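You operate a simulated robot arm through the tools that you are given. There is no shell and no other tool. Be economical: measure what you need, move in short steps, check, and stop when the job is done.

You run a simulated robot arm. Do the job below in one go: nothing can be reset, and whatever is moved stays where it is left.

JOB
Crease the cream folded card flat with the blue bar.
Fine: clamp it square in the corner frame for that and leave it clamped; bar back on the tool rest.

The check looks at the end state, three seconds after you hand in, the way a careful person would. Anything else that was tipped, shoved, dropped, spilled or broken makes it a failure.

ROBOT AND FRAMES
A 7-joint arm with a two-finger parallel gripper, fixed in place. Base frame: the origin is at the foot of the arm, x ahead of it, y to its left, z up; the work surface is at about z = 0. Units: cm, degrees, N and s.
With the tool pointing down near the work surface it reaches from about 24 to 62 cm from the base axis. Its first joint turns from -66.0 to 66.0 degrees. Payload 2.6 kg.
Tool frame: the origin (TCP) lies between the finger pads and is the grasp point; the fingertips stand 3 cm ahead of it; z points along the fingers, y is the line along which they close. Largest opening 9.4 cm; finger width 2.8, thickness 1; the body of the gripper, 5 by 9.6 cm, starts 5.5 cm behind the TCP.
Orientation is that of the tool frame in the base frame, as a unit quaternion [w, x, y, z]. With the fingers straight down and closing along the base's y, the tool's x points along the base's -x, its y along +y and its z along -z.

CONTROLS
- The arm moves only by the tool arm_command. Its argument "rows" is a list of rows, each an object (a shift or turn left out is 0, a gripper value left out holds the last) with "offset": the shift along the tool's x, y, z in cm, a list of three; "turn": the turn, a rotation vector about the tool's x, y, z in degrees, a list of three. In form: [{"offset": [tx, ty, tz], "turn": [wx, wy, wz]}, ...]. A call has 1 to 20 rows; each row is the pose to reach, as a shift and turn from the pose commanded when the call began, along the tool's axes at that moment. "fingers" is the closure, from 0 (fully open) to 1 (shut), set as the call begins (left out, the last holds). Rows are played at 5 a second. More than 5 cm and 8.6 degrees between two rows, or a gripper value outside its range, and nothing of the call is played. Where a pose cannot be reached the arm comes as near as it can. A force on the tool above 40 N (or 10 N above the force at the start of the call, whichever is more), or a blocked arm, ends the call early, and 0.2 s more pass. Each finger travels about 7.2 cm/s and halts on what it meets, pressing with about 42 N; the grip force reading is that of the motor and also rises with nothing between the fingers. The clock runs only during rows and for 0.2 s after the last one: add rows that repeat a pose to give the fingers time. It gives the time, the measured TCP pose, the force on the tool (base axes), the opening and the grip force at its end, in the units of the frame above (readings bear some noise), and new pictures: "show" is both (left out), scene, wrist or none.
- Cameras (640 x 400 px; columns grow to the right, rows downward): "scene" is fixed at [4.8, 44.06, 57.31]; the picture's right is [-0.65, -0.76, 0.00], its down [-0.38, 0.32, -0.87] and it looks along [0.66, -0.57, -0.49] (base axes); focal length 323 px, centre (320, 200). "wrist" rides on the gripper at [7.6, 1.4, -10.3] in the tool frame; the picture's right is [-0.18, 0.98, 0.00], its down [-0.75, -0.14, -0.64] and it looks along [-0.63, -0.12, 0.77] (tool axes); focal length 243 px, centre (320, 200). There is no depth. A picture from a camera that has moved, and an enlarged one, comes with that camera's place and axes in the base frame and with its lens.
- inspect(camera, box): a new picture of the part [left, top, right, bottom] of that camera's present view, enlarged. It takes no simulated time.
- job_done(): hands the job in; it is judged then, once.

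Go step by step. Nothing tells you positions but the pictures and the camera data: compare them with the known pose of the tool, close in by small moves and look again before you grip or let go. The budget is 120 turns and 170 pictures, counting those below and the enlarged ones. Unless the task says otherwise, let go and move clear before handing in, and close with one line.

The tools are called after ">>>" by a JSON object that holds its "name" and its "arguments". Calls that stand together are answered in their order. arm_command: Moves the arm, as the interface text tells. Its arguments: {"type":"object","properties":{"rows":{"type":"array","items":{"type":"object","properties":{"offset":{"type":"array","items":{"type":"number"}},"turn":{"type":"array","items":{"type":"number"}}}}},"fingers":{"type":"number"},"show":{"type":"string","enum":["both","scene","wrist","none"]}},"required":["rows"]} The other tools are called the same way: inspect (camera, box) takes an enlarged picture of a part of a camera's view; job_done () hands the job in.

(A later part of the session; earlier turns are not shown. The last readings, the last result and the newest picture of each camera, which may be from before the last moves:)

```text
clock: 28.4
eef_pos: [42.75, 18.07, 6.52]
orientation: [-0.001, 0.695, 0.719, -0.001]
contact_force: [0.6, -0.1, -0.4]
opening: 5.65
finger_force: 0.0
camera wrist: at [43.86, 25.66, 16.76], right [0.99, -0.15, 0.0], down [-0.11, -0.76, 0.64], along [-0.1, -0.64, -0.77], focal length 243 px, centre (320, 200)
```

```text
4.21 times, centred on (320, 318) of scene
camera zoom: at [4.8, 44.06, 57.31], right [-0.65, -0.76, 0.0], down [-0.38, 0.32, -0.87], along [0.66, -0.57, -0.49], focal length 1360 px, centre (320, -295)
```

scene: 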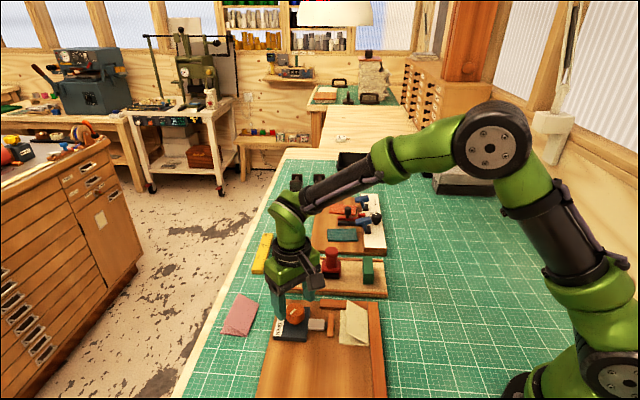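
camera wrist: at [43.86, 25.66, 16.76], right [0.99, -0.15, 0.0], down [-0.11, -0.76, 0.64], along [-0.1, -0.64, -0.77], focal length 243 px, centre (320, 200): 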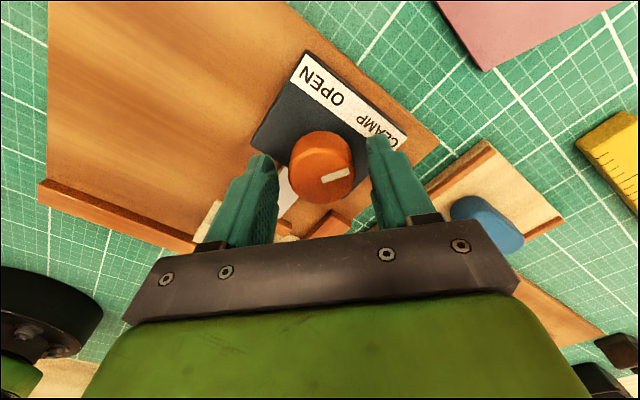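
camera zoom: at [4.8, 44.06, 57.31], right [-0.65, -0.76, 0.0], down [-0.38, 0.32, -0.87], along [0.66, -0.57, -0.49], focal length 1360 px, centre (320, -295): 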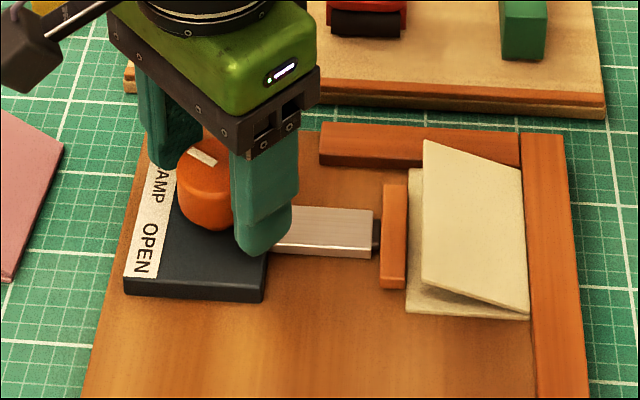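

The mark now points at CLAMP (about 11°), roughly 94° from where it began. I regrip, recentred, and turn a little more to make sure it is at its stop.

>>> {"name": "arm_command", "arguments": {"rows": [{"offset": [-0.03, 0.12, 0]}, {"offset": [-0.03, 0.12, 0]}], "show": "none"}}

>>> {"name": "arm_command", "arguments": {"fingers": 1, "rows": [{"offset": [0, 0, 0]}, {"offset": [0, 0, 0]}, {"offset": [0, 0, 0]}], "show": "none"}}

>>> {"name": "arm_command", "arguments": {"rows": [{"turn": [0, 0, 4]}, {"turn": [0, 0, 8]}, {"turn": [0, 0, 12]}], "show": "none"}}

>>> {"name": "inspect", "arguments": {"camera": "scene", "box": [260, 270, 380, 365]}}

```text
clock: 29.0
eef_pos: [42.95, 18.02, 6.59]
orientation: [0.0, 0.695, 0.719, 0.0]
contact_force: [-0.1, -0.2, -0.4]
opening: 5.64
finger_force: 0.1
```

```text
clock: 29.8
eef_pos: [42.92, 18.11, 6.63]
orientation: [-0.001, 0.695, 0.719, 0.0]
contact_force: [-7.0, -2.2, 3.7]
opening: 3.72
finger_force: 44.9
```

```text
clock: 30.6
eef_pos: [42.74, 18.12, 6.52]
orientation: [-0.001, 0.767, 0.642, -0.001]
contact_force: [-8.2, -0.9, 5.7]
opening: 3.72
finger_force: 44.8
```

```text
4.21 times, centred on (320, 318) of scene
camera zoom: at [4.8, 44.06, 57.31], right [-0.65, -0.76, 0.0], down [-0.38, 0.32, -0.87], along [0.66, -0.57, -0.49], focal length 1360 px, centre (320, -295)
```

zoom: 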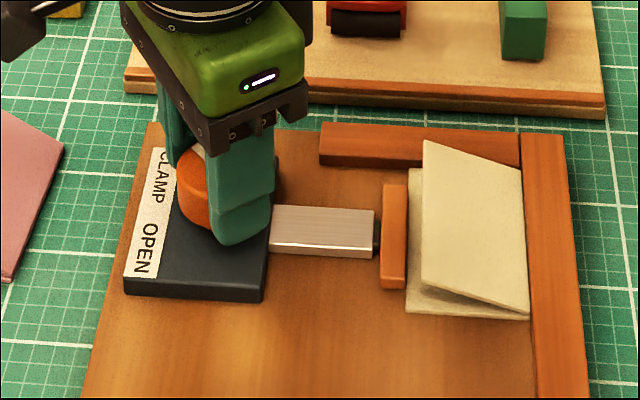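

>>> {"name": "arm_command", "arguments": {"rows": [{"turn": [0, 0, 4]}, {"turn": [0, 0, 8]}, {"turn": [0, 0, 12]}], "show": "none"}}

>>> {"name": "arm_command", "arguments": {"fingers": 0.4, "rows": [{"offset": [0, 0, 0]}, {"offset": [0, 0, 0]}, {"offset": [0, 0, 0]}], "show": "none"}}

>>> {"name": "inspect", "arguments": {"camera": "scene", "box": [260, 270, 380, 365]}}

>>> {"name": "inspect", "arguments": {"camera": "wrist", "box": [200, 90, 440, 240]}}

```text
clock: 31.4
eef_pos: [42.9, 18.07, 6.5]
orientation: [0.001, 0.829, 0.559, 0.0]
contact_force: [-12.7, -3.2, 10.0]
opening: 3.73
finger_force: 45.1
```

```text
clock: 32.2
eef_pos: [42.77, 18.1, 6.56]
orientation: [-0.001, 0.829, 0.559, -0.001]
contact_force: [-0.4, -0.2, 1.1]
opening: 5.64
finger_force: 0.0
```

```text
4.21 times, centred on (320, 318) of scene
camera zoom: at [4.8, 44.06, 57.31], right [-0.65, -0.76, 0.0], down [-0.38, 0.32, -0.87], along [0.66, -0.57, -0.49], focal length 1360 px, centre (320, -295)
```

zoom: 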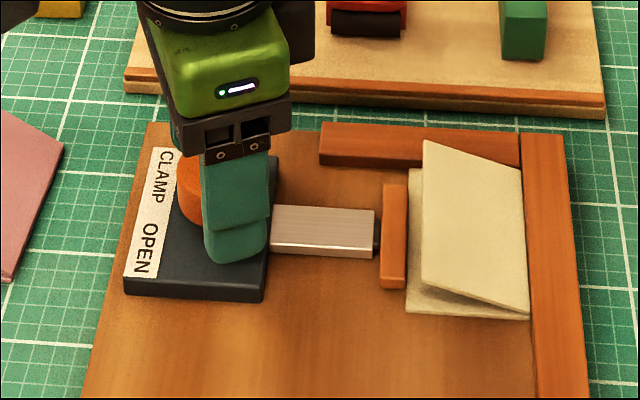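

```text
2.67 times, centred on (320, 165) of wrist
camera zoom: at [46.98, 24.53, 16.79], right [0.84, -0.54, 0.0], down [-0.41, -0.65, 0.64], along [-0.35, -0.54, -0.77], focal length 647 px, centre (320, 293)
```

zoom: 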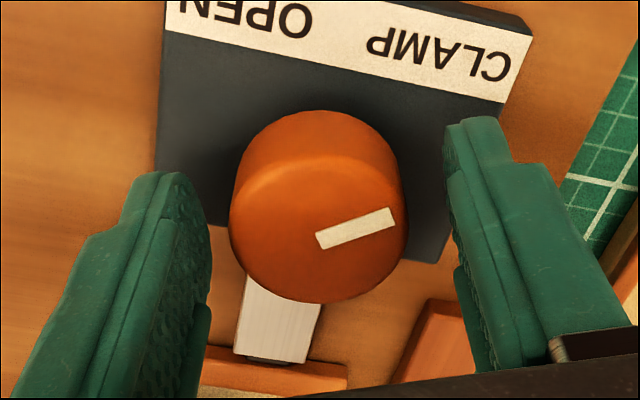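

Mark now at about -13°, symmetric to its starting position, and the jaw holds the card: clamped. I lift off and go to hover over the blue bar at roughly (55.2, 8.4), yawed along it.

>>> {"name": "arm_command", "arguments": {"fingers": 0.2, "rows": [{"offset": [0, 0, -3]}, {"offset": [0, 0, -7]}, {"offset": [-0.3, 1, -9], "turn": [0, 0, -7.5]}, {"offset": [-0.8, 3, -9], "turn": [0, 0, -15]}, {"offset": [-1.4, 5, -9], "turn": [0, 0, -22.5]}, {"offset": [-2.0, 7, -9], "turn": [0, 0, -30]}, {"offset": [-2.6, 9, -9], "turn": [0, 0, -37.5]}, {"offset": [-3.2, 11, -9], "turn": [0, 0, -45]}, {"offset": [-3.8, 13, -9], "turn": [0, 0, -52.5]}, {"offset": [-4.34, 15.1, -9], "turn": [0, 0, -60]}, {"offset": [-4.34, 15.1, -9], "turn": [0, 0, -67]}, {"offset": [-4.34, 15.1, -9], "turn": [0, 0, -67]}]}}

>>> {"name": "inspect", "arguments": {"camera": "wrist", "box": [200, 40, 440, 240]}}

>>> {"name": "inspect", "arguments": {"camera": "scene", "box": [260, 270, 400, 370]}}

```text
clock: 34.8
eef_pos: [55.17, 8.42, 15.65]
orientation: [0.0, 0.382, 0.924, 0.001]
contact_force: [0.5, 0.0, -0.8]
opening: 7.51
finger_force: 0.0
camera wrist: at [50.83, 14.68, 25.83], right [0.82, 0.57, 0.0], down [0.43, -0.63, 0.64], along [0.36, -0.53, -0.77], focal length 243 px, centre (320, 200)
```

scene: 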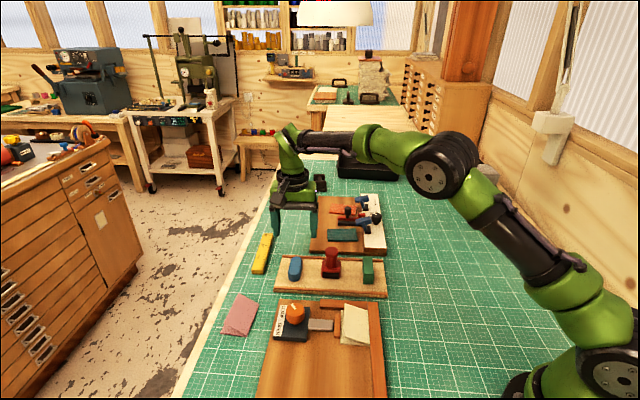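
wrist: 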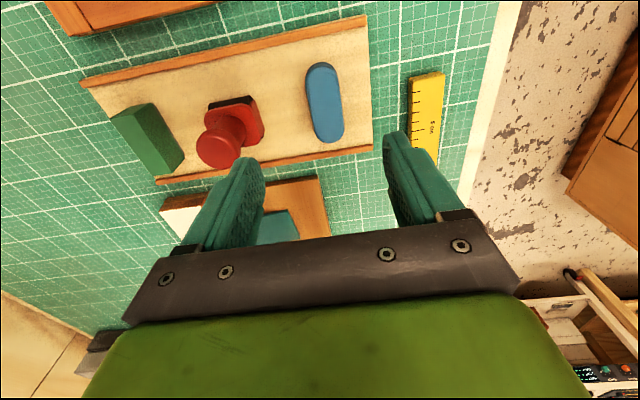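

```text
2.00 times, centred on (320, 140) of wrist
camera zoom: at [50.83, 14.68, 25.83], right [0.82, 0.57, 0.0], down [0.43, -0.63, 0.64], along [0.36, -0.53, -0.77], focal length 485 px, centre (320, 320)
```

zoom: 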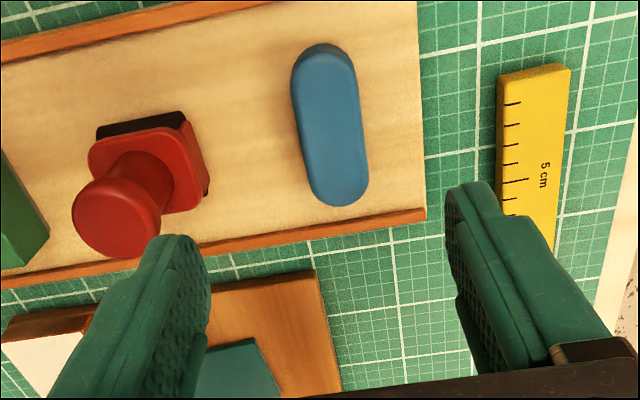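

```text
4.00 times, centred on (330, 320) of scene
camera zoom: at [4.81, 44.06, 57.31], right [-0.65, -0.76, 0.0], down [-0.38, 0.32, -0.87], along [0.66, -0.57, -0.49], focal length 1292 px, centre (280, -280)
```

zoom: 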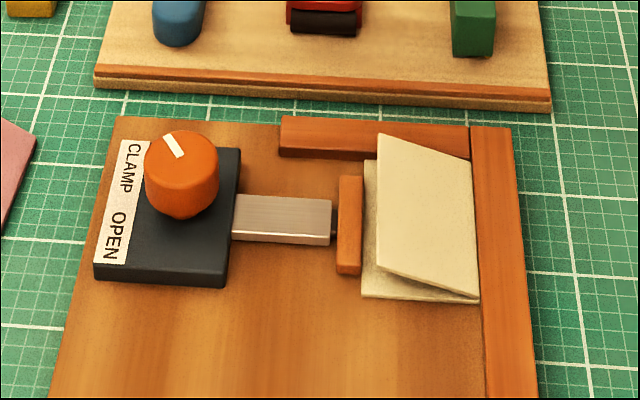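

The clamp holds and the card looks square. I'll look closely at the bar in both cameras to find its height before gripping.

>>> {"name": "inspect", "arguments": {"camera": "scene", "box": [270, 245, 390, 305]}}

>>> {"name": "inspect", "arguments": {"camera": "scene", "box": [280, 250, 320, 290]}}

>>> {"name": "inspect", "arguments": {"camera": "scene", "box": [320, 295, 400, 375]}}

```text
5.33 times, centred on (330, 275) of scene
camera zoom: at [4.81, 44.06, 57.31], right [-0.65, -0.76, 0.0], down [-0.38, 0.32, -0.87], along [0.66, -0.57, -0.49], focal length 1722 px, centre (267, -200)
```

zoom: 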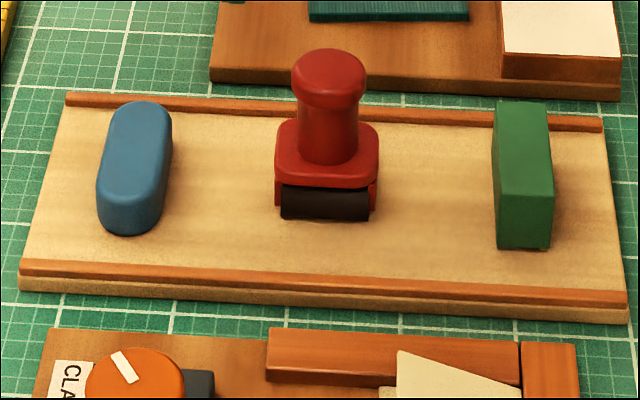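

```text
10.00 times, centred on (300, 270) of scene
camera zoom: at [4.81, 44.06, 57.31], right [-0.65, -0.76, 0.0], down [-0.38, 0.32, -0.87], along [0.66, -0.57, -0.49], focal length 3229 px, centre (520, -500)
```

zoom: 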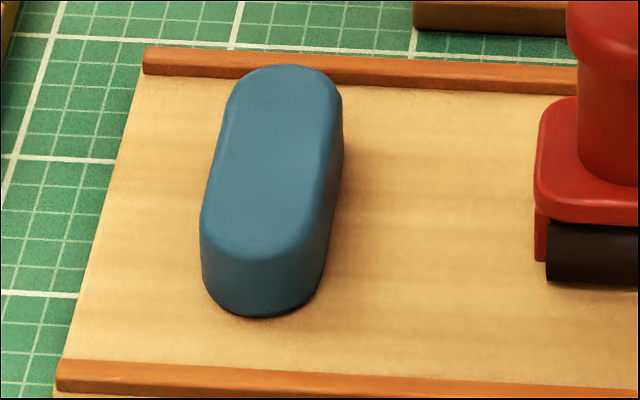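

```text
5.00 times, centred on (360, 335) of scene
camera zoom: at [4.81, 44.06, 57.31], right [-0.65, -0.76, 0.0], down [-0.38, 0.32, -0.87], along [0.66, -0.57, -0.49], focal length 1615 px, centre (120, -475)
```

zoom: 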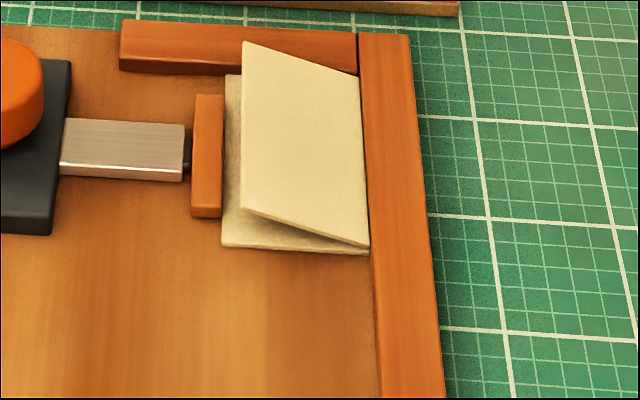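

The bar is about 6.9 × 2.6 × 2.0 cm and the fences about 1.1 cm high, so I should grip only the upper half of the bar so that the fingertips clear the fence. Approaching with yaw matched to the bar.

>>> {"name": "arm_command", "arguments": {"fingers": 0.3, "rows": [{"offset": [0.27, 0.55, 0], "turn": [0, 0, 2.8]}, {"offset": [0.27, 0.55, 4], "turn": [0, 0, 2.8]}, {"offset": [0.27, 0.55, 8], "turn": [0, 0, 2.8]}, {"offset": [0.27, 0.55, 8.2], "turn": [0, 0, 2.8]}, {"offset": [0.27, 0.55, 8.2], "turn": [0, 0, 2.8]}], "show": "wrist"}}

>>> {"name": "inspect", "arguments": {"camera": "wrist", "box": [200, 80, 440, 240]}}

>>> {"name": "inspect", "arguments": {"camera": "scene", "box": [270, 235, 340, 295]}}

```text
clock: 36.0
eef_pos: [55.4, 8.95, 7.19]
orientation: [0.0, 0.404, 0.915, 0.0]
contact_force: [-0.5, 0.0, 0.9]
opening: 6.6
finger_force: 0.1
camera wrist: at [51.31, 15.53, 17.5], right [0.85, 0.52, 0.0], down [0.4, -0.65, 0.64], along [0.34, -0.55, -0.77], focal length 243 px, centre (320, 200)
```

wrist: 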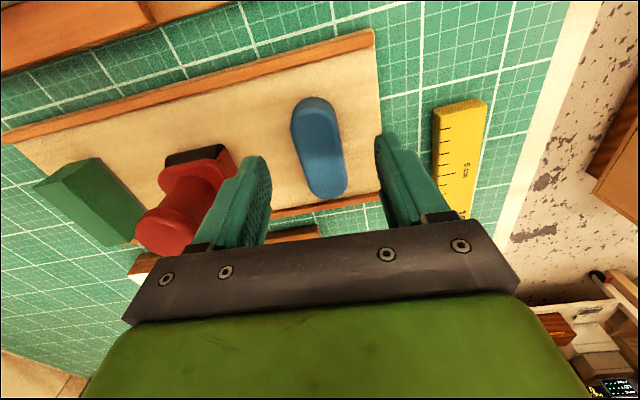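

```text
2.50 times, centred on (320, 160) of wrist
camera zoom: at [51.31, 15.53, 17.5], right [0.85, 0.52, 0.0], down [0.4, -0.65, 0.64], along [0.34, -0.55, -0.77], focal length 606 px, centre (320, 300)
```

zoom: 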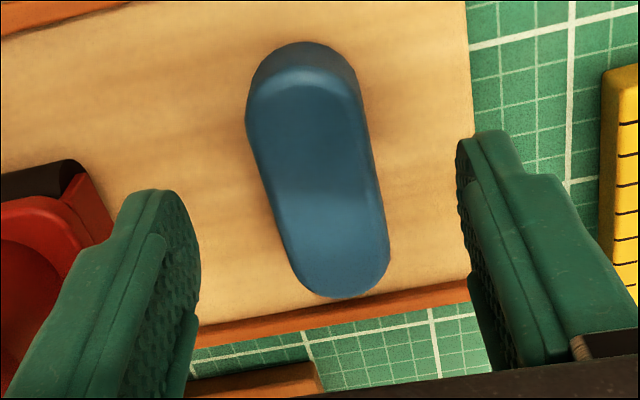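

```text
6.67 times, centred on (305, 265) of scene
camera zoom: at [4.8, 44.06, 57.31], right [-0.65, -0.76, 0.0], down [-0.38, 0.32, -0.87], along [0.66, -0.57, -0.49], focal length 2153 px, centre (420, -233)
```

zoom: 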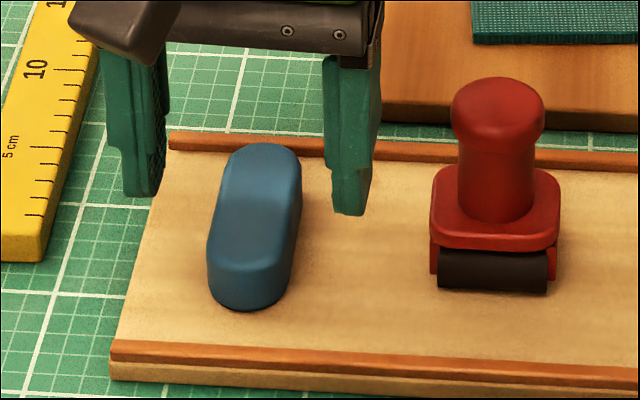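

Well aligned. Lowering the open fingers alongside the bar and checking the height before closing.

>>> {"name": "arm_command", "arguments": {"rows": [{"offset": [0, 0, 1]}, {"offset": [0, 0, 1.8]}, {"offset": [0, 0, 2.1]}, {"offset": [0, 0, 2.1]}], "show": "none"}}

>>> {"name": "inspect", "arguments": {"camera": "scene", "box": [270, 235, 340, 295]}}

>>> {"name": "inspect", "arguments": {"camera": "wrist", "box": [200, 80, 440, 240]}}

```text
clock: 37.0
eef_pos: [55.41, 8.87, 5.16]
orientation: [0.0, 0.406, 0.914, -0.001]
contact_force: [0.4, -0.2, -0.1]
opening: 6.58
finger_force: 0.1
```

```text
6.67 times, centred on (305, 265) of scene
camera zoom: at [4.8, 44.06, 57.31], right [-0.65, -0.76, 0.0], down [-0.38, 0.32, -0.87], along [0.66, -0.57, -0.49], focal length 2153 px, centre (420, -233)
```

zoom: 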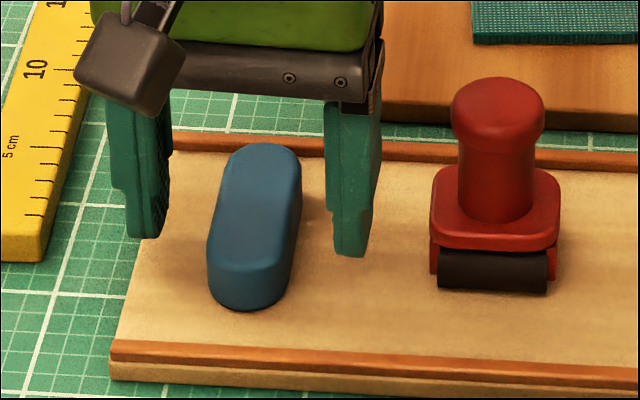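

```text
2.50 times, centred on (320, 160) of wrist
camera zoom: at [51.35, 15.5, 15.47], right [0.85, 0.52, 0.0], down [0.4, -0.65, 0.64], along [0.34, -0.55, -0.77], focal length 606 px, centre (320, 300)
```

zoom: 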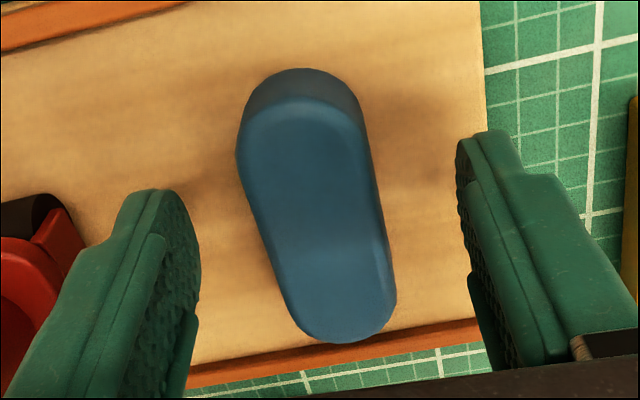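

Tips are about 0.9 cm below the bar's top and well centred. I go 0.15 cm lower and close.

>>> {"name": "arm_command", "arguments": {"rows": [{"offset": [0, 0, 0.15]}, {"offset": [0, 0, 0.15]}], "show": "none"}}

>>> {"name": "arm_command", "arguments": {"fingers": 1, "rows": [{"offset": [0, 0, 0]}, {"offset": [0, 0, 0]}, {"offset": [0, 0, 0]}, {"offset": [0, 0, 0]}], "show": "none"}}

>>> {"name": "inspect", "arguments": {"camera": "scene", "box": [270, 235, 340, 295]}}

```text
clock: 37.6
eef_pos: [55.42, 9.03, 5.11]
orientation: [0.0, 0.405, 0.914, 0.0]
contact_force: [-0.1, 0.5, 1.0]
opening: 6.6
finger_force: 0.1
```

```text
clock: 38.6
eef_pos: [55.51, 9.0, 5.04]
orientation: [0.0, 0.405, 0.914, 0.001]
contact_force: [-0.3, -0.1, 0.9]
opening: 2.9
finger_force: 42.3
```

```text
6.67 times, centred on (305, 265) of scene
camera zoom: at [4.8, 44.06, 57.31], right [-0.65, -0.76, 0.0], down [-0.38, 0.32, -0.87], along [0.66, -0.57, -0.49], focal length 2153 px, centre (420, -233)
```

zoom: 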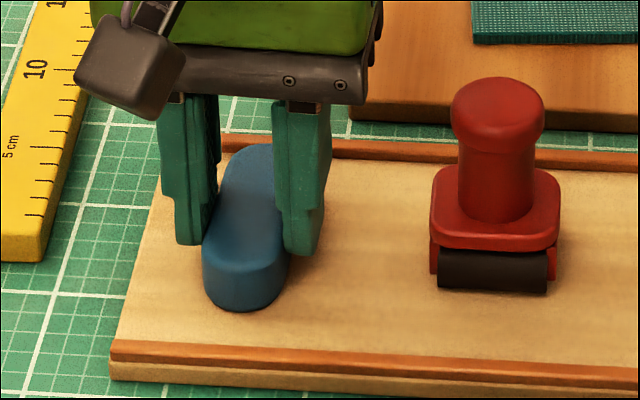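

The bar is gripped (2.9 cm). Lifting straight up, then carrying it over to the clamped card.

>>> {"name": "arm_command", "arguments": {"rows": [{"offset": [0, 0, -1]}, {"offset": [0, 0, -4]}, {"offset": [0, 0, -8]}, {"offset": [0, 0, -11]}, {"offset": [2.5, -2.8, -11], "turn": [0, 0, -1]}, {"offset": [5, -5.6, -11], "turn": [0, 0, -2.8]}, {"offset": [7.5, -8.4, -11], "turn": [0, 0, -2.8]}, {"offset": [10, -11.4, -11], "turn": [0, 0, -2.8]}, {"offset": [12.4, -14.2, -11], "turn": [0, 0, -2.8]}, {"offset": [14.69, -16.77, -10], "turn": [0, 0, -2.8]}, {"offset": [14.69, -16.77, -7.5], "turn": [0, 0, -2.8]}, {"offset": [14.69, -16.77, -7.5], "turn": [0, 0, -2.8]}]}}

>>> {"name": "inspect", "arguments": {"camera": "wrist", "box": [200, 40, 440, 240]}}

>>> {"name": "inspect", "arguments": {"camera": "scene", "box": [300, 260, 420, 370]}}

```text
clock: 41.2
eef_pos: [33.29, 8.45, 12.75]
orientation: [0.0, 0.383, 0.924, 0.0]
contact_force: [1.0, -0.1, -0.5]
opening: 0.01
finger_force: 33.1
camera wrist: at [28.93, 14.82, 22.89], right [0.83, 0.56, 0.0], down [0.43, -0.63, 0.64], along [0.36, -0.53, -0.77], focal length 243 px, centre (320, 200)
```

scene: 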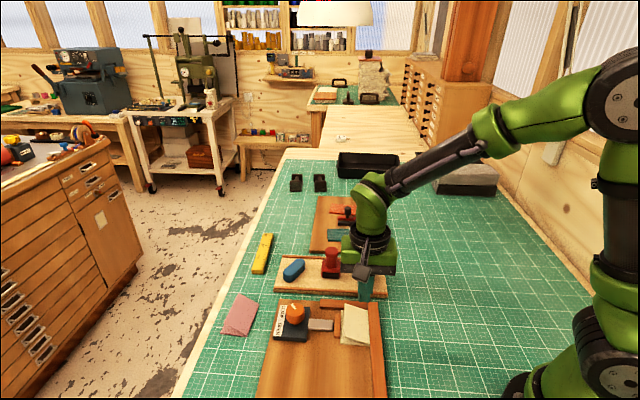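
wrist: 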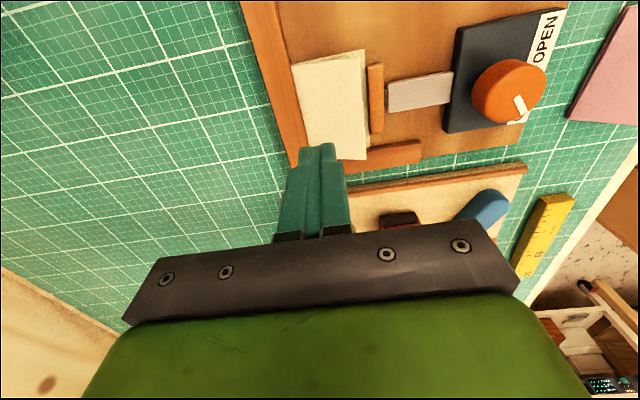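

```text
2.00 times, centred on (320, 140) of wrist
camera zoom: at [28.93, 14.82, 22.89], right [0.83, 0.56, 0.0], down [0.43, -0.63, 0.64], along [0.36, -0.53, -0.77], focal length 485 px, centre (320, 320)
```

zoom: 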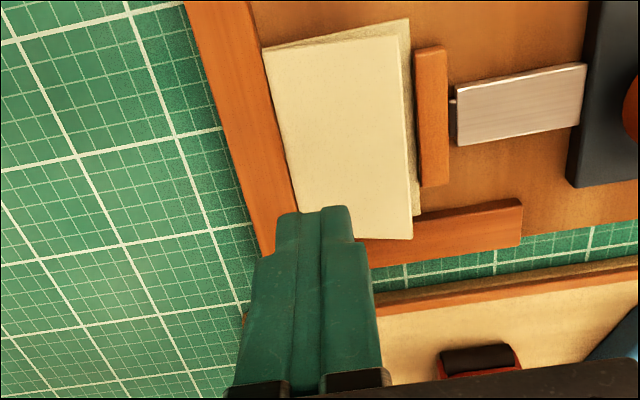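

```text
3.64 times, centred on (360, 315) of scene
camera zoom: at [4.8, 44.06, 57.31], right [-0.65, -0.76, 0.0], down [-0.38, 0.32, -0.87], along [0.66, -0.57, -0.49], focal length 1174 px, centre (174, -218)
```

zoom: 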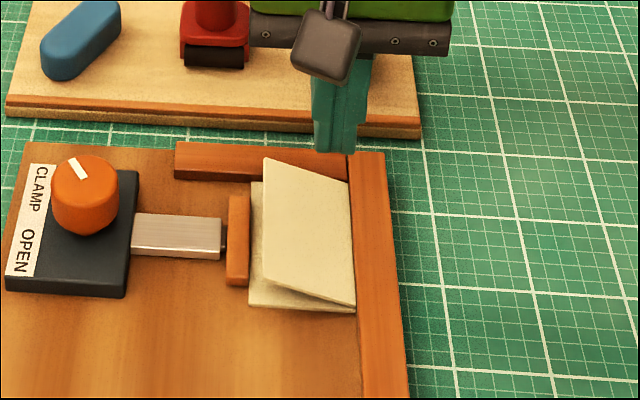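

The bar slipped out as I lifted and stayed on the rest, just rotated a little. I'll look at how it lies; then I plan to grip it end-to-end, which also keeps the fingers off the long fence.

>>> {"name": "inspect", "arguments": {"camera": "scene", "box": [265, 240, 345, 300]}}

>>> {"name": "arm_command", "arguments": {"fingers": 0, "rows": [{"offset": [0, 0, -3]}, {"offset": [-2.5, 2.8, -3]}, {"offset": [-5, 5.6, -3]}, {"offset": [-7.5, 8.4, -3]}, {"offset": [-10, 11.2, -3]}, {"offset": [-12, 14, -3]}, {"offset": [-14.69, 16.77, -3]}, {"offset": [-14.69, 16.77, -3]}], "show": "wrist"}}

>>> {"name": "inspect", "arguments": {"camera": "wrist", "box": [200, 40, 440, 240]}}

```text
6.67 times, centred on (305, 270) of scene
camera zoom: at [4.8, 44.06, 57.31], right [-0.65, -0.76, 0.0], down [-0.38, 0.32, -0.87], along [0.66, -0.57, -0.49], focal length 2153 px, centre (420, -267)
```

zoom: 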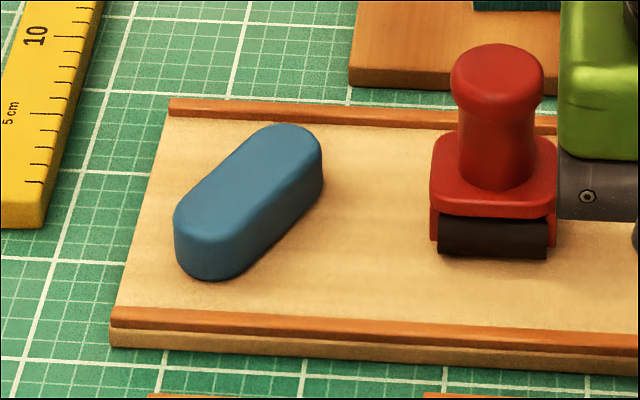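

```text
clock: 43.0
eef_pos: [55.28, 10.13, 15.54]
orientation: [0.0, 0.383, 0.924, -0.001]
contact_force: [-0.8, -0.7, 0.3]
opening: 9.41
finger_force: 0.0
camera wrist: at [50.9, 16.4, 25.77], right [0.83, 0.56, 0.0], down [0.43, -0.63, 0.64], along [0.36, -0.53, -0.77], focal length 243 px, centre (320, 200)
```

wrist: 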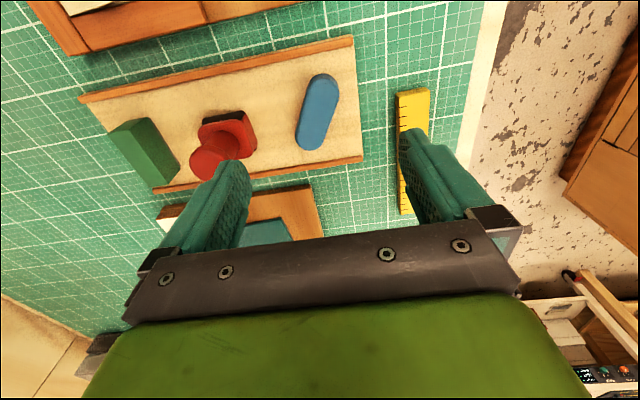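

```text
2.00 times, centred on (320, 140) of wrist
camera zoom: at [50.9, 16.4, 25.77], right [0.83, 0.56, 0.0], down [0.43, -0.63, 0.64], along [0.36, -0.53, -0.77], focal length 485 px, centre (320, 320)
```

zoom: 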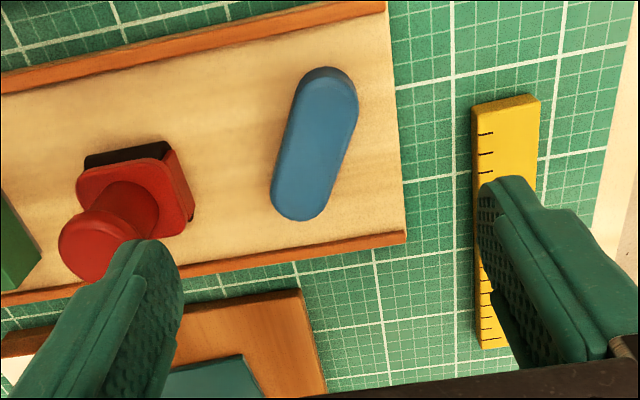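

The bar lies flat, centred near (55.4, 8.9) with its axis at about 109°. Rotating the open gripper so it closes along the bar's length, still high.

>>> {"name": "arm_command", "arguments": {"rows": [{"offset": [-0.2, -0.2, 0], "turn": [0, 0, -8]}, {"offset": [-0.4, -0.4, 0], "turn": [0, 0, -16]}, {"offset": [-0.6, -0.5, 0], "turn": [0, 0, -24]}, {"offset": [-0.8, -0.6, 0], "turn": [0, 0, -32]}, {"offset": [-0.9, -0.78, 0], "turn": [0, 0, -40]}, {"offset": [-0.9, -0.78, 1], "turn": [0, 0, -48]}, {"offset": [-0.9, -0.78, 2], "turn": [0, 0, -56]}, {"offset": [-0.9, -0.78, 4], "turn": [0, 0, -64]}, {"offset": [-0.9, -0.78, 4], "turn": [0, 0, -64]}]}}

>>> {"name": "inspect", "arguments": {"camera": "wrist", "box": [180, 40, 460, 240]}}

```text
clock: 45.0
eef_pos: [55.52, 8.81, 11.54]
orientation: [0.001, -0.166, 0.986, 0.0]
contact_force: [0.7, 0.2, -0.3]
opening: 9.41
finger_force: 0.0
camera wrist: at [47.78, 7.63, 21.79], right [-0.15, 0.99, 0.0], down [0.76, 0.11, 0.64], along [0.64, 0.1, -0.77], focal length 243 px, centre (320, 200)
```

scene: 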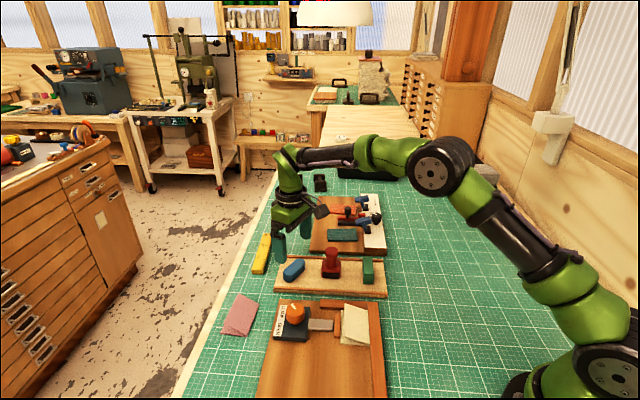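
wrist: 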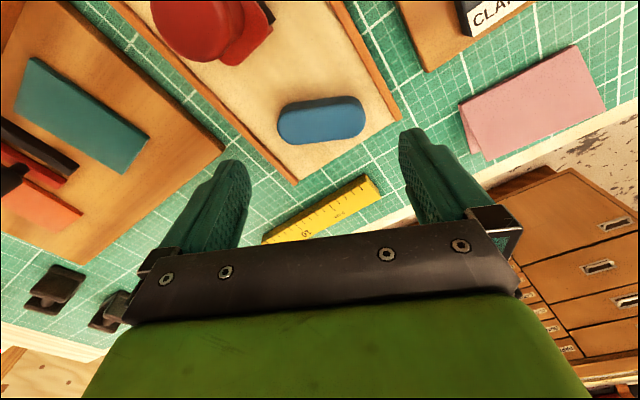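

```text
2.00 times, centred on (320, 140) of wrist
camera zoom: at [47.78, 7.63, 21.79], right [-0.15, 0.99, 0.0], down [0.76, 0.11, 0.64], along [0.64, 0.1, -0.77], focal length 485 px, centre (320, 320)
```

zoom: 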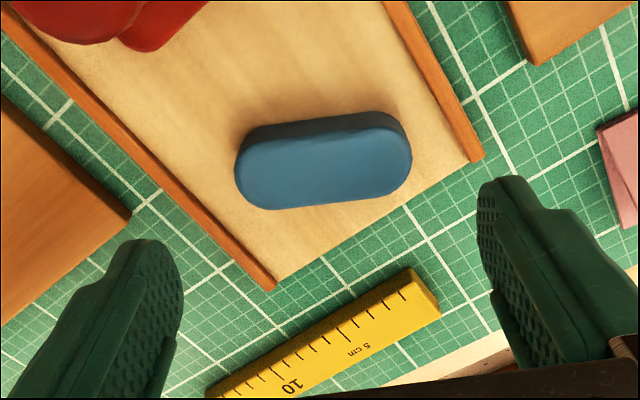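

Centred; turning 3° more to match the bar's axis and lowering to the grip height, fingertips above the rails.

>>> {"name": "arm_command", "arguments": {"rows": [{"offset": [0.11, 0.03, 1], "turn": [0, 0, 3]}, {"offset": [0.11, 0.03, 4], "turn": [0, 0, 3]}, {"offset": [0.11, 0.03, 6], "turn": [0, 0, 3]}, {"offset": [0.11, 0.03, 6.8], "turn": [0, 0, 3]}, {"offset": [0.11, 0.03, 6.8], "turn": [0, 0, 3]}], "show": "none"}}

>>> {"name": "inspect", "arguments": {"camera": "scene", "box": [265, 235, 345, 300]}}

>>> {"name": "inspect", "arguments": {"camera": "wrist", "box": [180, 60, 460, 240]}}

```text
clock: 46.2
eef_pos: [55.27, 8.87, 4.78]
orientation: [-0.001, -0.139, 0.99, 0.0]
contact_force: [0.3, -0.8, 0.6]
opening: 9.4
finger_force: 0.1
```

```text
6.15 times, centred on (305, 268) of scene
camera zoom: at [4.8, 44.06, 57.31], right [-0.65, -0.76, 0.0], down [-0.38, 0.32, -0.87], along [0.66, -0.57, -0.49], focal length 1987 px, centre (412, -215)
```

zoom: 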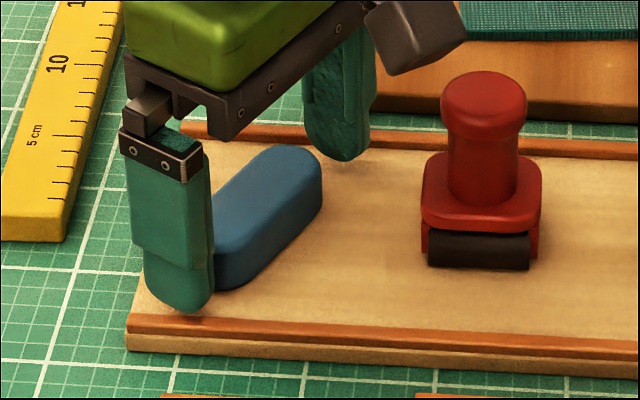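

```text
2.22 times, centred on (320, 150) of wrist
camera zoom: at [47.55, 7.98, 15.12], right [-0.09, 1.0, 0.0], down [0.76, 0.07, 0.64], along [0.64, 0.06, -0.77], focal length 539 px, centre (320, 311)
```

zoom: 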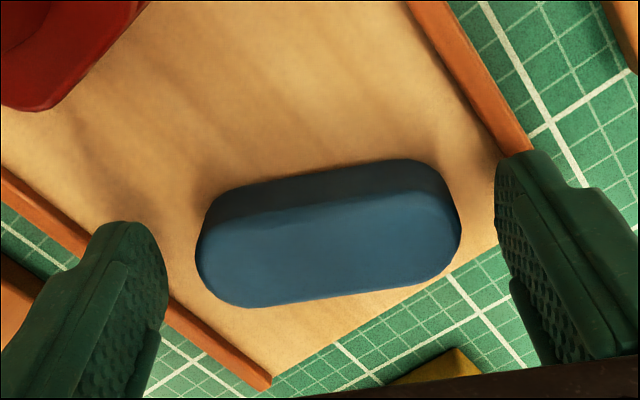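

>>> {"name": "arm_command", "arguments": {"fingers": 1, "rows": [{"offset": [0, 0, 0]}, {"offset": [0, 0, 0]}, {"offset": [0, 0, 0]}], "show": "none"}}

>>> {"name": "arm_command", "arguments": {"rows": [{"offset": [0, 0, -0.5]}, {"offset": [0, 0, -1.5]}, {"offset": [0, 0, -3]}, {"offset": [0, 0, -3]}], "show": "none"}}

>>> {"name": "inspect", "arguments": {"camera": "scene", "box": [265, 235, 345, 300]}}

>>> {"name": "inspect", "arguments": {"camera": "wrist", "box": [180, 60, 460, 240]}}

```text
clock: 47.0
eef_pos: [55.36, 8.8, 4.93]
orientation: [0.0, -0.139, 0.99, -0.001]
contact_force: [-0.6, -0.8, 0.3]
opening: 7.04
finger_force: 42.6
```

```text
clock: 48.0
eef_pos: [55.31, 8.86, 7.86]
orientation: [0.0, -0.139, 0.99, 0.0]
contact_force: [0.2, -0.2, -1.0]
opening: 7.0
finger_force: 41.9
```

```text
6.15 times, centred on (305, 268) of scene
camera zoom: at [4.8, 44.06, 57.31], right [-0.65, -0.76, 0.0], down [-0.38, 0.32, -0.87], along [0.66, -0.57, -0.49], focal length 1987 px, centre (412, -215)
```

zoom: 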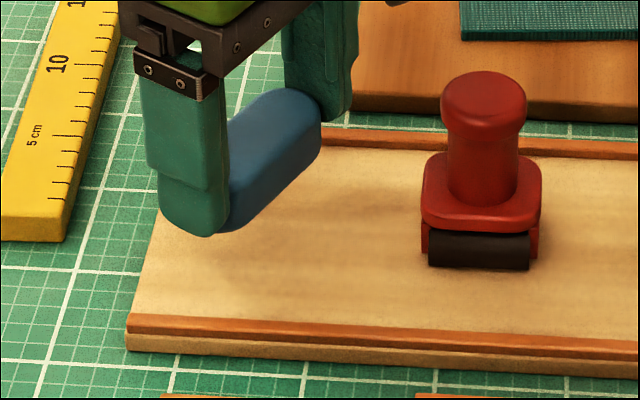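

```text
2.22 times, centred on (320, 150) of wrist
camera zoom: at [47.54, 8.02, 18.08], right [-0.09, 1.0, 0.0], down [0.76, 0.07, 0.64], along [0.64, 0.06, -0.77], focal length 539 px, centre (320, 311)
```

zoom: 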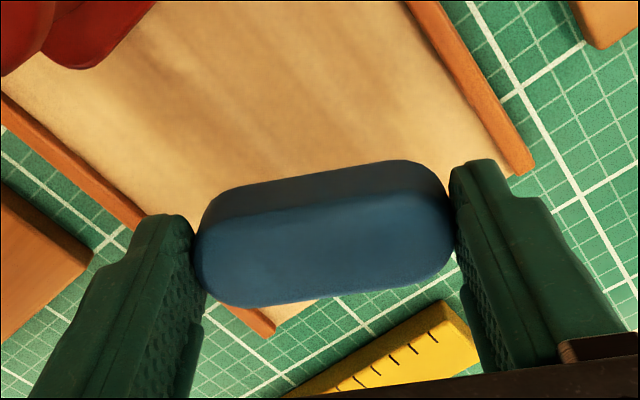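

The bar is held firmly end to end (7.0 cm). Lifting and carrying it to hover above the card's fold side.

>>> {"name": "arm_command", "arguments": {"rows": [{"offset": [0, 0, -3]}, {"offset": [0, 0, -6]}, {"offset": [0, 0, -8]}, {"offset": [2.5, 0.75, -8], "turn": [0, 0, -3]}, {"offset": [5.2, 1.55, -8], "turn": [0, 0, -7]}, {"offset": [8, 2.4, -8], "turn": [0, 0, -11]}, {"offset": [10.8, 3.2, -8], "turn": [0, 0, -15]}, {"offset": [13.6, 4.05, -8], "turn": [0, 0, -19]}, {"offset": [16.4, 4.9, -8], "turn": [0, 0, -23]}, {"offset": [19.2, 5.7, -8], "turn": [0, 0, -27]}, {"offset": [21.65, 6.46, -7], "turn": [0, 0, -29]}, {"offset": [21.65, 6.46, -4], "turn": [0, 0, -29]}, {"offset": [21.65, 6.46, -4], "turn": [0, 0, -29]}]}}

>>> {"name": "inspect", "arguments": {"camera": "wrist", "box": [180, 40, 460, 240]}}

>>> {"name": "inspect", "arguments": {"camera": "scene", "box": [300, 260, 420, 370]}}

```text
clock: 50.8
eef_pos: [32.62, 8.96, 11.55]
orientation: [0.0, -0.383, 0.924, 0.0]
contact_force: [-0.2, -0.4, -0.3]
opening: 7.01
finger_force: 41.6
camera wrist: at [26.22, 4.54, 21.88], right [-0.56, 0.83, 0.0], down [0.63, 0.43, 0.64], along [0.53, 0.36, -0.77], focal length 243 px, centre (320, 200)
```

scene: 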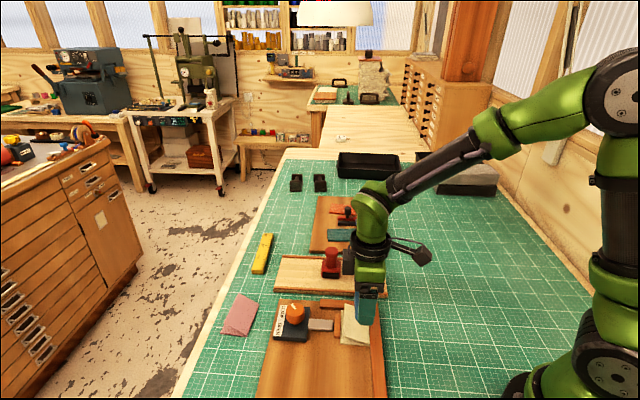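
wrist: 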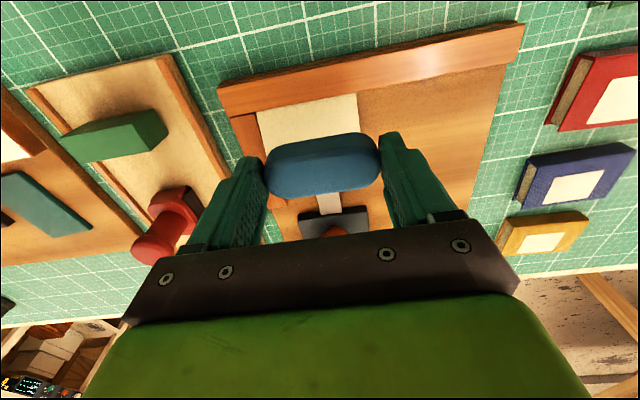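

```text
2.00 times, centred on (320, 140) of wrist
camera zoom: at [26.22, 4.54, 21.88], right [-0.56, 0.83, 0.0], down [0.63, 0.43, 0.64], along [0.53, 0.36, -0.77], focal length 485 px, centre (320, 320)
```

zoom: 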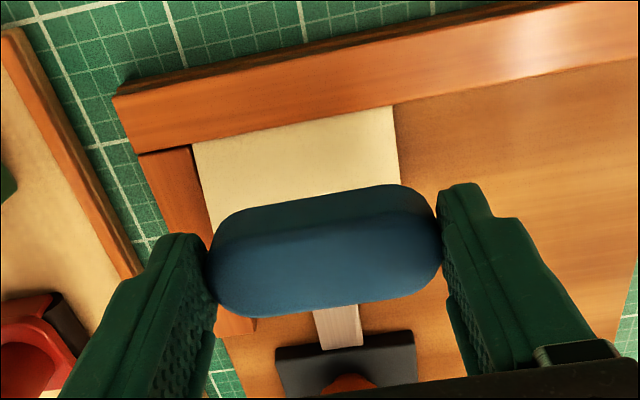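

```text
3.64 times, centred on (360, 315) of scene
camera zoom: at [4.8, 44.06, 57.31], right [-0.65, -0.76, 0.0], down [-0.38, 0.32, -0.87], along [0.66, -0.57, -0.49], focal length 1174 px, centre (174, -218)
```

zoom: 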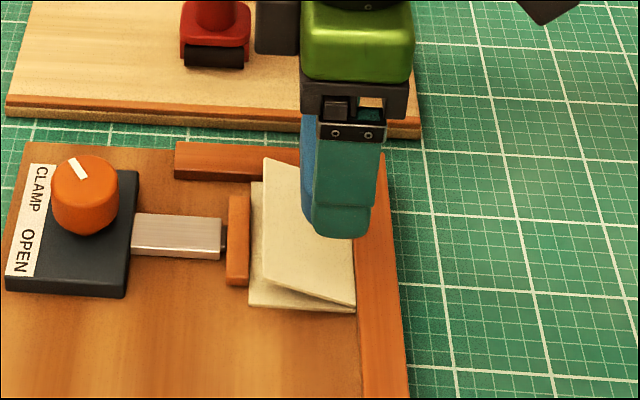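

From this view the fold lies right at the fence, the bar is parallel to it, and there's about 0.3 cm clearance to the fence. Lowering toward the leaf.

>>> {"name": "arm_command", "arguments": {"rows": [{"offset": [0, 0, 2]}, {"offset": [0, 0, 3.5]}, {"offset": [0, 0, 4.5]}, {"offset": [0, 0, 5]}, {"offset": [0, 0, 5.4]}, {"offset": [0, 0, 5.6]}], "show": "none"}}

>>> {"name": "inspect", "arguments": {"camera": "wrist", "box": [180, 60, 460, 240]}}

>>> {"name": "inspect", "arguments": {"camera": "scene", "box": [310, 285, 400, 365]}}

```text
clock: 52.2
eef_pos: [32.81, 9.11, 6.08]
orientation: [0.0, -0.382, 0.924, 0.0]
contact_force: [0.0, -1.4, 0.2]
opening: 7.02
finger_force: 42.3
```

```text
2.22 times, centred on (320, 150) of wrist
camera zoom: at [26.35, 4.6, 16.39], right [-0.56, 0.83, 0.0], down [0.63, 0.43, 0.64], along [0.53, 0.36, -0.77], focal length 539 px, centre (320, 311)
```

zoom: 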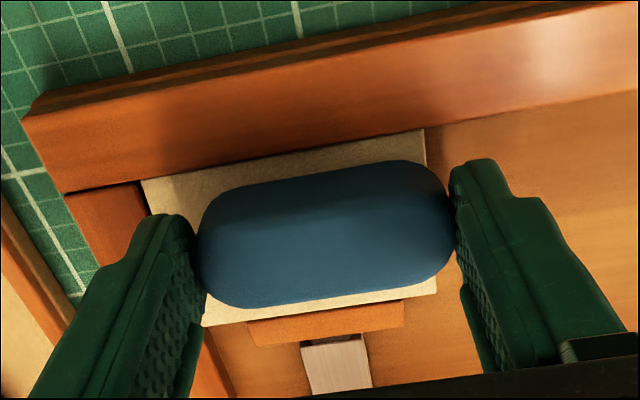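

```text
5.00 times, centred on (355, 325) of scene
camera zoom: at [4.8, 44.06, 57.31], right [-0.65, -0.76, 0.0], down [-0.38, 0.32, -0.87], along [0.66, -0.57, -0.49], focal length 1615 px, centre (145, -425)
```

zoom: 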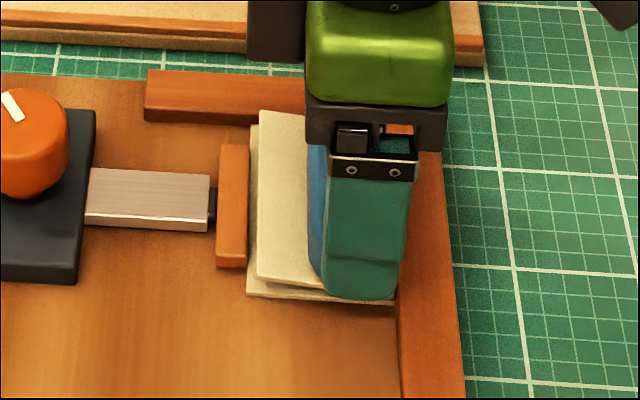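

The leaf is folding down under the bar with almost no force. Lowering further in small steps until pressing.

>>> {"name": "arm_command", "arguments": {"rows": [{"offset": [0, 0, 0.2]}, {"offset": [0, 0, 0.4]}, {"offset": [0, 0, 0.5]}, {"offset": [0, 0, 0.6]}], "show": "none"}}

>>> {"name": "inspect", "arguments": {"camera": "scene", "box": [310, 285, 400, 365]}}

```text
clock: 53.2
eef_pos: [32.82, 9.15, 5.74]
orientation: [0.001, -0.383, 0.924, -0.001]
contact_force: [-5.1, -2.9, 26.1]
opening: 7.0
finger_force: 42.3
```

```text
5.00 times, centred on (355, 325) of scene
camera zoom: at [4.79, 44.06, 57.32], right [-0.65, -0.76, 0.0], down [-0.38, 0.32, -0.87], along [0.66, -0.57, -0.49], focal length 1615 px, centre (145, -425)
```

zoom: 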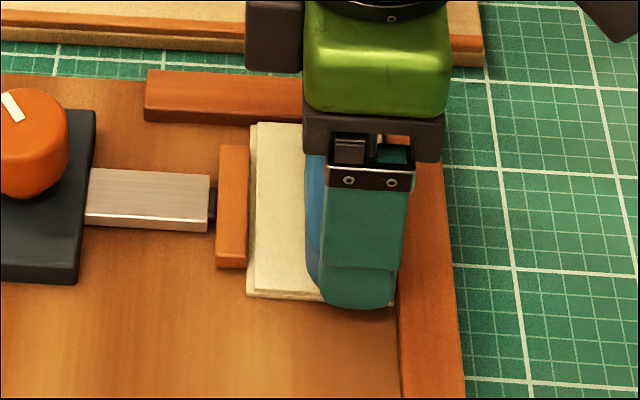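

Pressing at about 26 N with the leaf down. I now rub along the fold toward the short fence, keeping the pressure on.

>>> {"name": "arm_command", "arguments": {"rows": [{"offset": [0, -0.3, 0]}, {"offset": [0, -0.6, 0]}, {"offset": [0, -0.9, 0]}, {"offset": [0, -1.2, 0]}], "show": "none"}}

>>> {"name": "inspect", "arguments": {"camera": "wrist", "box": [180, 60, 460, 240]}}

>>> {"name": "inspect", "arguments": {"camera": "scene", "box": [310, 285, 400, 365]}}

```text
clock: 54.2
eef_pos: [33.72, 8.39, 5.55]
orientation: [0.001, -0.383, 0.924, 0.0]
contact_force: [-4.9, 7.8, 24.8]
opening: 7.01
finger_force: 42.1
```

```text
2.22 times, centred on (320, 150) of wrist
camera zoom: at [27.23, 3.8, 15.84], right [-0.57, 0.82, 0.0], down [0.63, 0.43, 0.64], along [0.53, 0.36, -0.77], focal length 539 px, centre (320, 311)
```

zoom: 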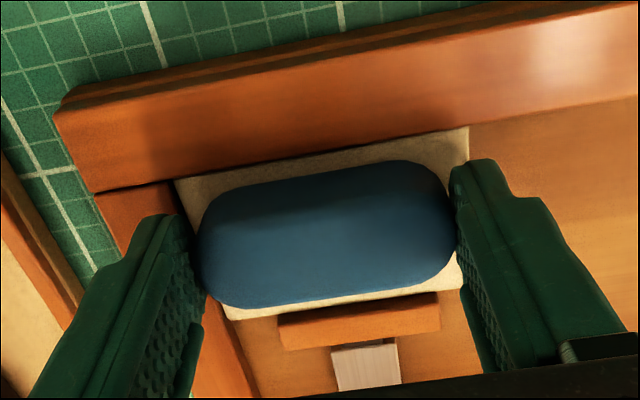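

```text
5.00 times, centred on (355, 325) of scene
camera zoom: at [4.79, 44.06, 57.32], right [-0.65, -0.76, 0.0], down [-0.38, 0.32, -0.87], along [0.66, -0.57, -0.49], focal length 1615 px, centre (145, -425)
```

zoom: 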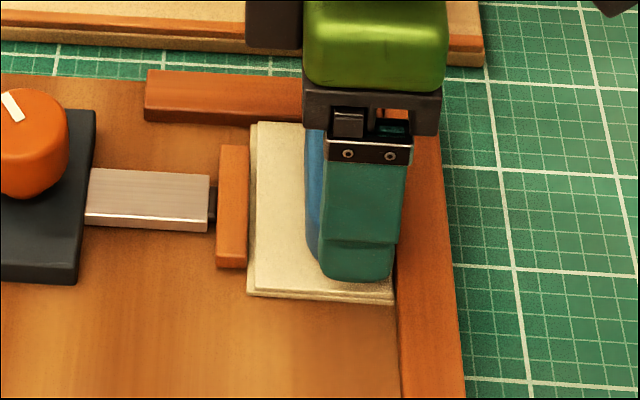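

The rub went well at about 25 N, but the bar's edge is still some way off the fold. I lift slightly, go back, shift 0.4 cm closer to the fold and repeat the stroke.

>>> {"name": "arm_command", "arguments": {"rows": [{"offset": [0, 0, -0.5]}, {"offset": [0.2, 0.6, -0.6]}, {"offset": [0.4, 1.4, -0.6]}, {"offset": [0.4, 1.4, -0.3]}, {"offset": [0.4, 1.4, -0.1]}, {"offset": [0.4, 1.4, 0.05]}], "show": "none"}}

>>> {"name": "inspect", "arguments": {"camera": "wrist", "box": [180, 60, 460, 240]}}

>>> {"name": "inspect", "arguments": {"camera": "scene", "box": [310, 285, 400, 365]}}

```text
clock: 55.6
eef_pos: [32.46, 8.96, 5.75]
orientation: [0.0, -0.382, 0.924, 0.0]
contact_force: [-2.1, -3.4, 11.6]
opening: 7.02
finger_force: 41.9
```

```text
2.22 times, centred on (320, 150) of wrist
camera zoom: at [25.9, 4.53, 15.89], right [-0.56, 0.83, 0.0], down [0.63, 0.43, 0.64], along [0.53, 0.36, -0.77], focal length 539 px, centre (320, 311)
```

zoom: 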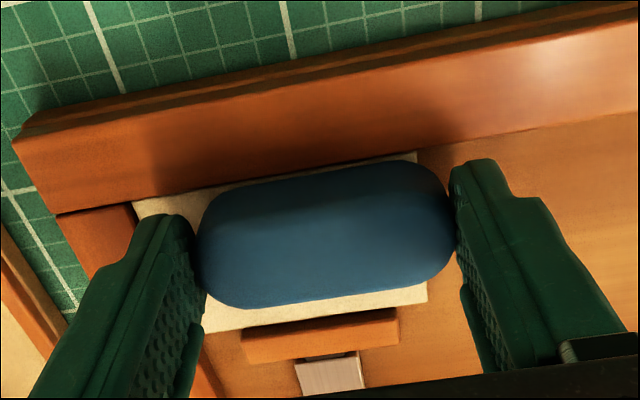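

```text
5.00 times, centred on (355, 325) of scene
camera zoom: at [4.8, 44.06, 57.31], right [-0.65, -0.76, 0.0], down [-0.38, 0.32, -0.87], along [0.66, -0.57, -0.49], focal length 1615 px, centre (145, -425)
```

zoom: 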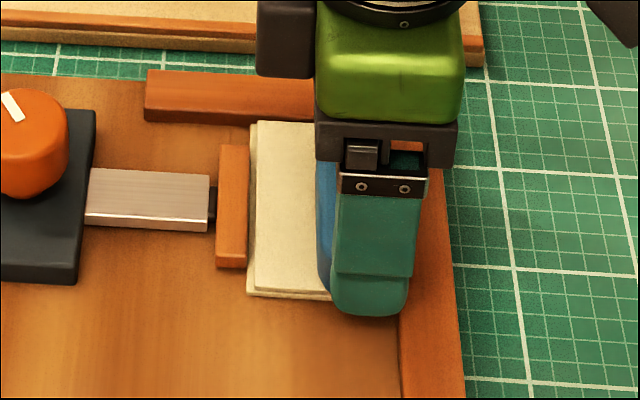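

Now the bar sits right beside the fence over the fold. Pressing a little more and stroking again.

>>> {"name": "arm_command", "arguments": {"rows": [{"offset": [0, 0, 0.1]}, {"offset": [0, 0, 0.15]}, {"offset": [0, -0.3, 0.15]}, {"offset": [0, -0.6, 0.15]}, {"offset": [0, -0.9, 0.15]}, {"offset": [0, -1.2, 0.15]}, {"offset": [0, -1.5, 0.15]}, {"offset": [0, -1.5, 0.15]}], "show": "none"}}

>>> {"name": "inspect", "arguments": {"camera": "scene", "box": [310, 285, 400, 365]}}

```text
clock: 57.4
eef_pos: [33.5, 7.93, 5.3]
orientation: [0.001, -0.383, 0.924, 0.0]
contact_force: [-5.3, 6.6, 24.0]
opening: 7.03
finger_force: 41.8
```

```text
5.00 times, centred on (355, 325) of scene
camera zoom: at [4.8, 44.06, 57.32], right [-0.65, -0.76, 0.0], down [-0.38, 0.32, -0.87], along [0.66, -0.57, -0.49], focal length 1615 px, centre (145, -425)
```

zoom: 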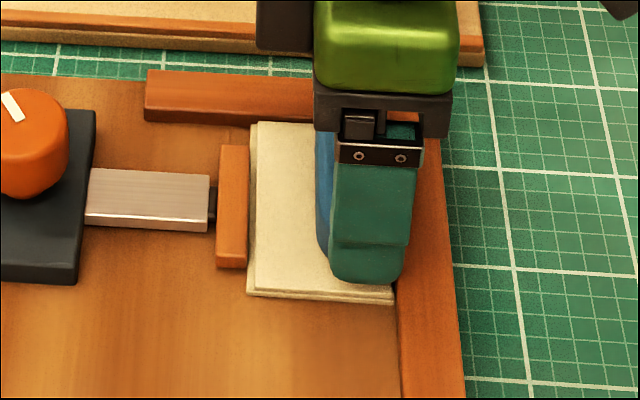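

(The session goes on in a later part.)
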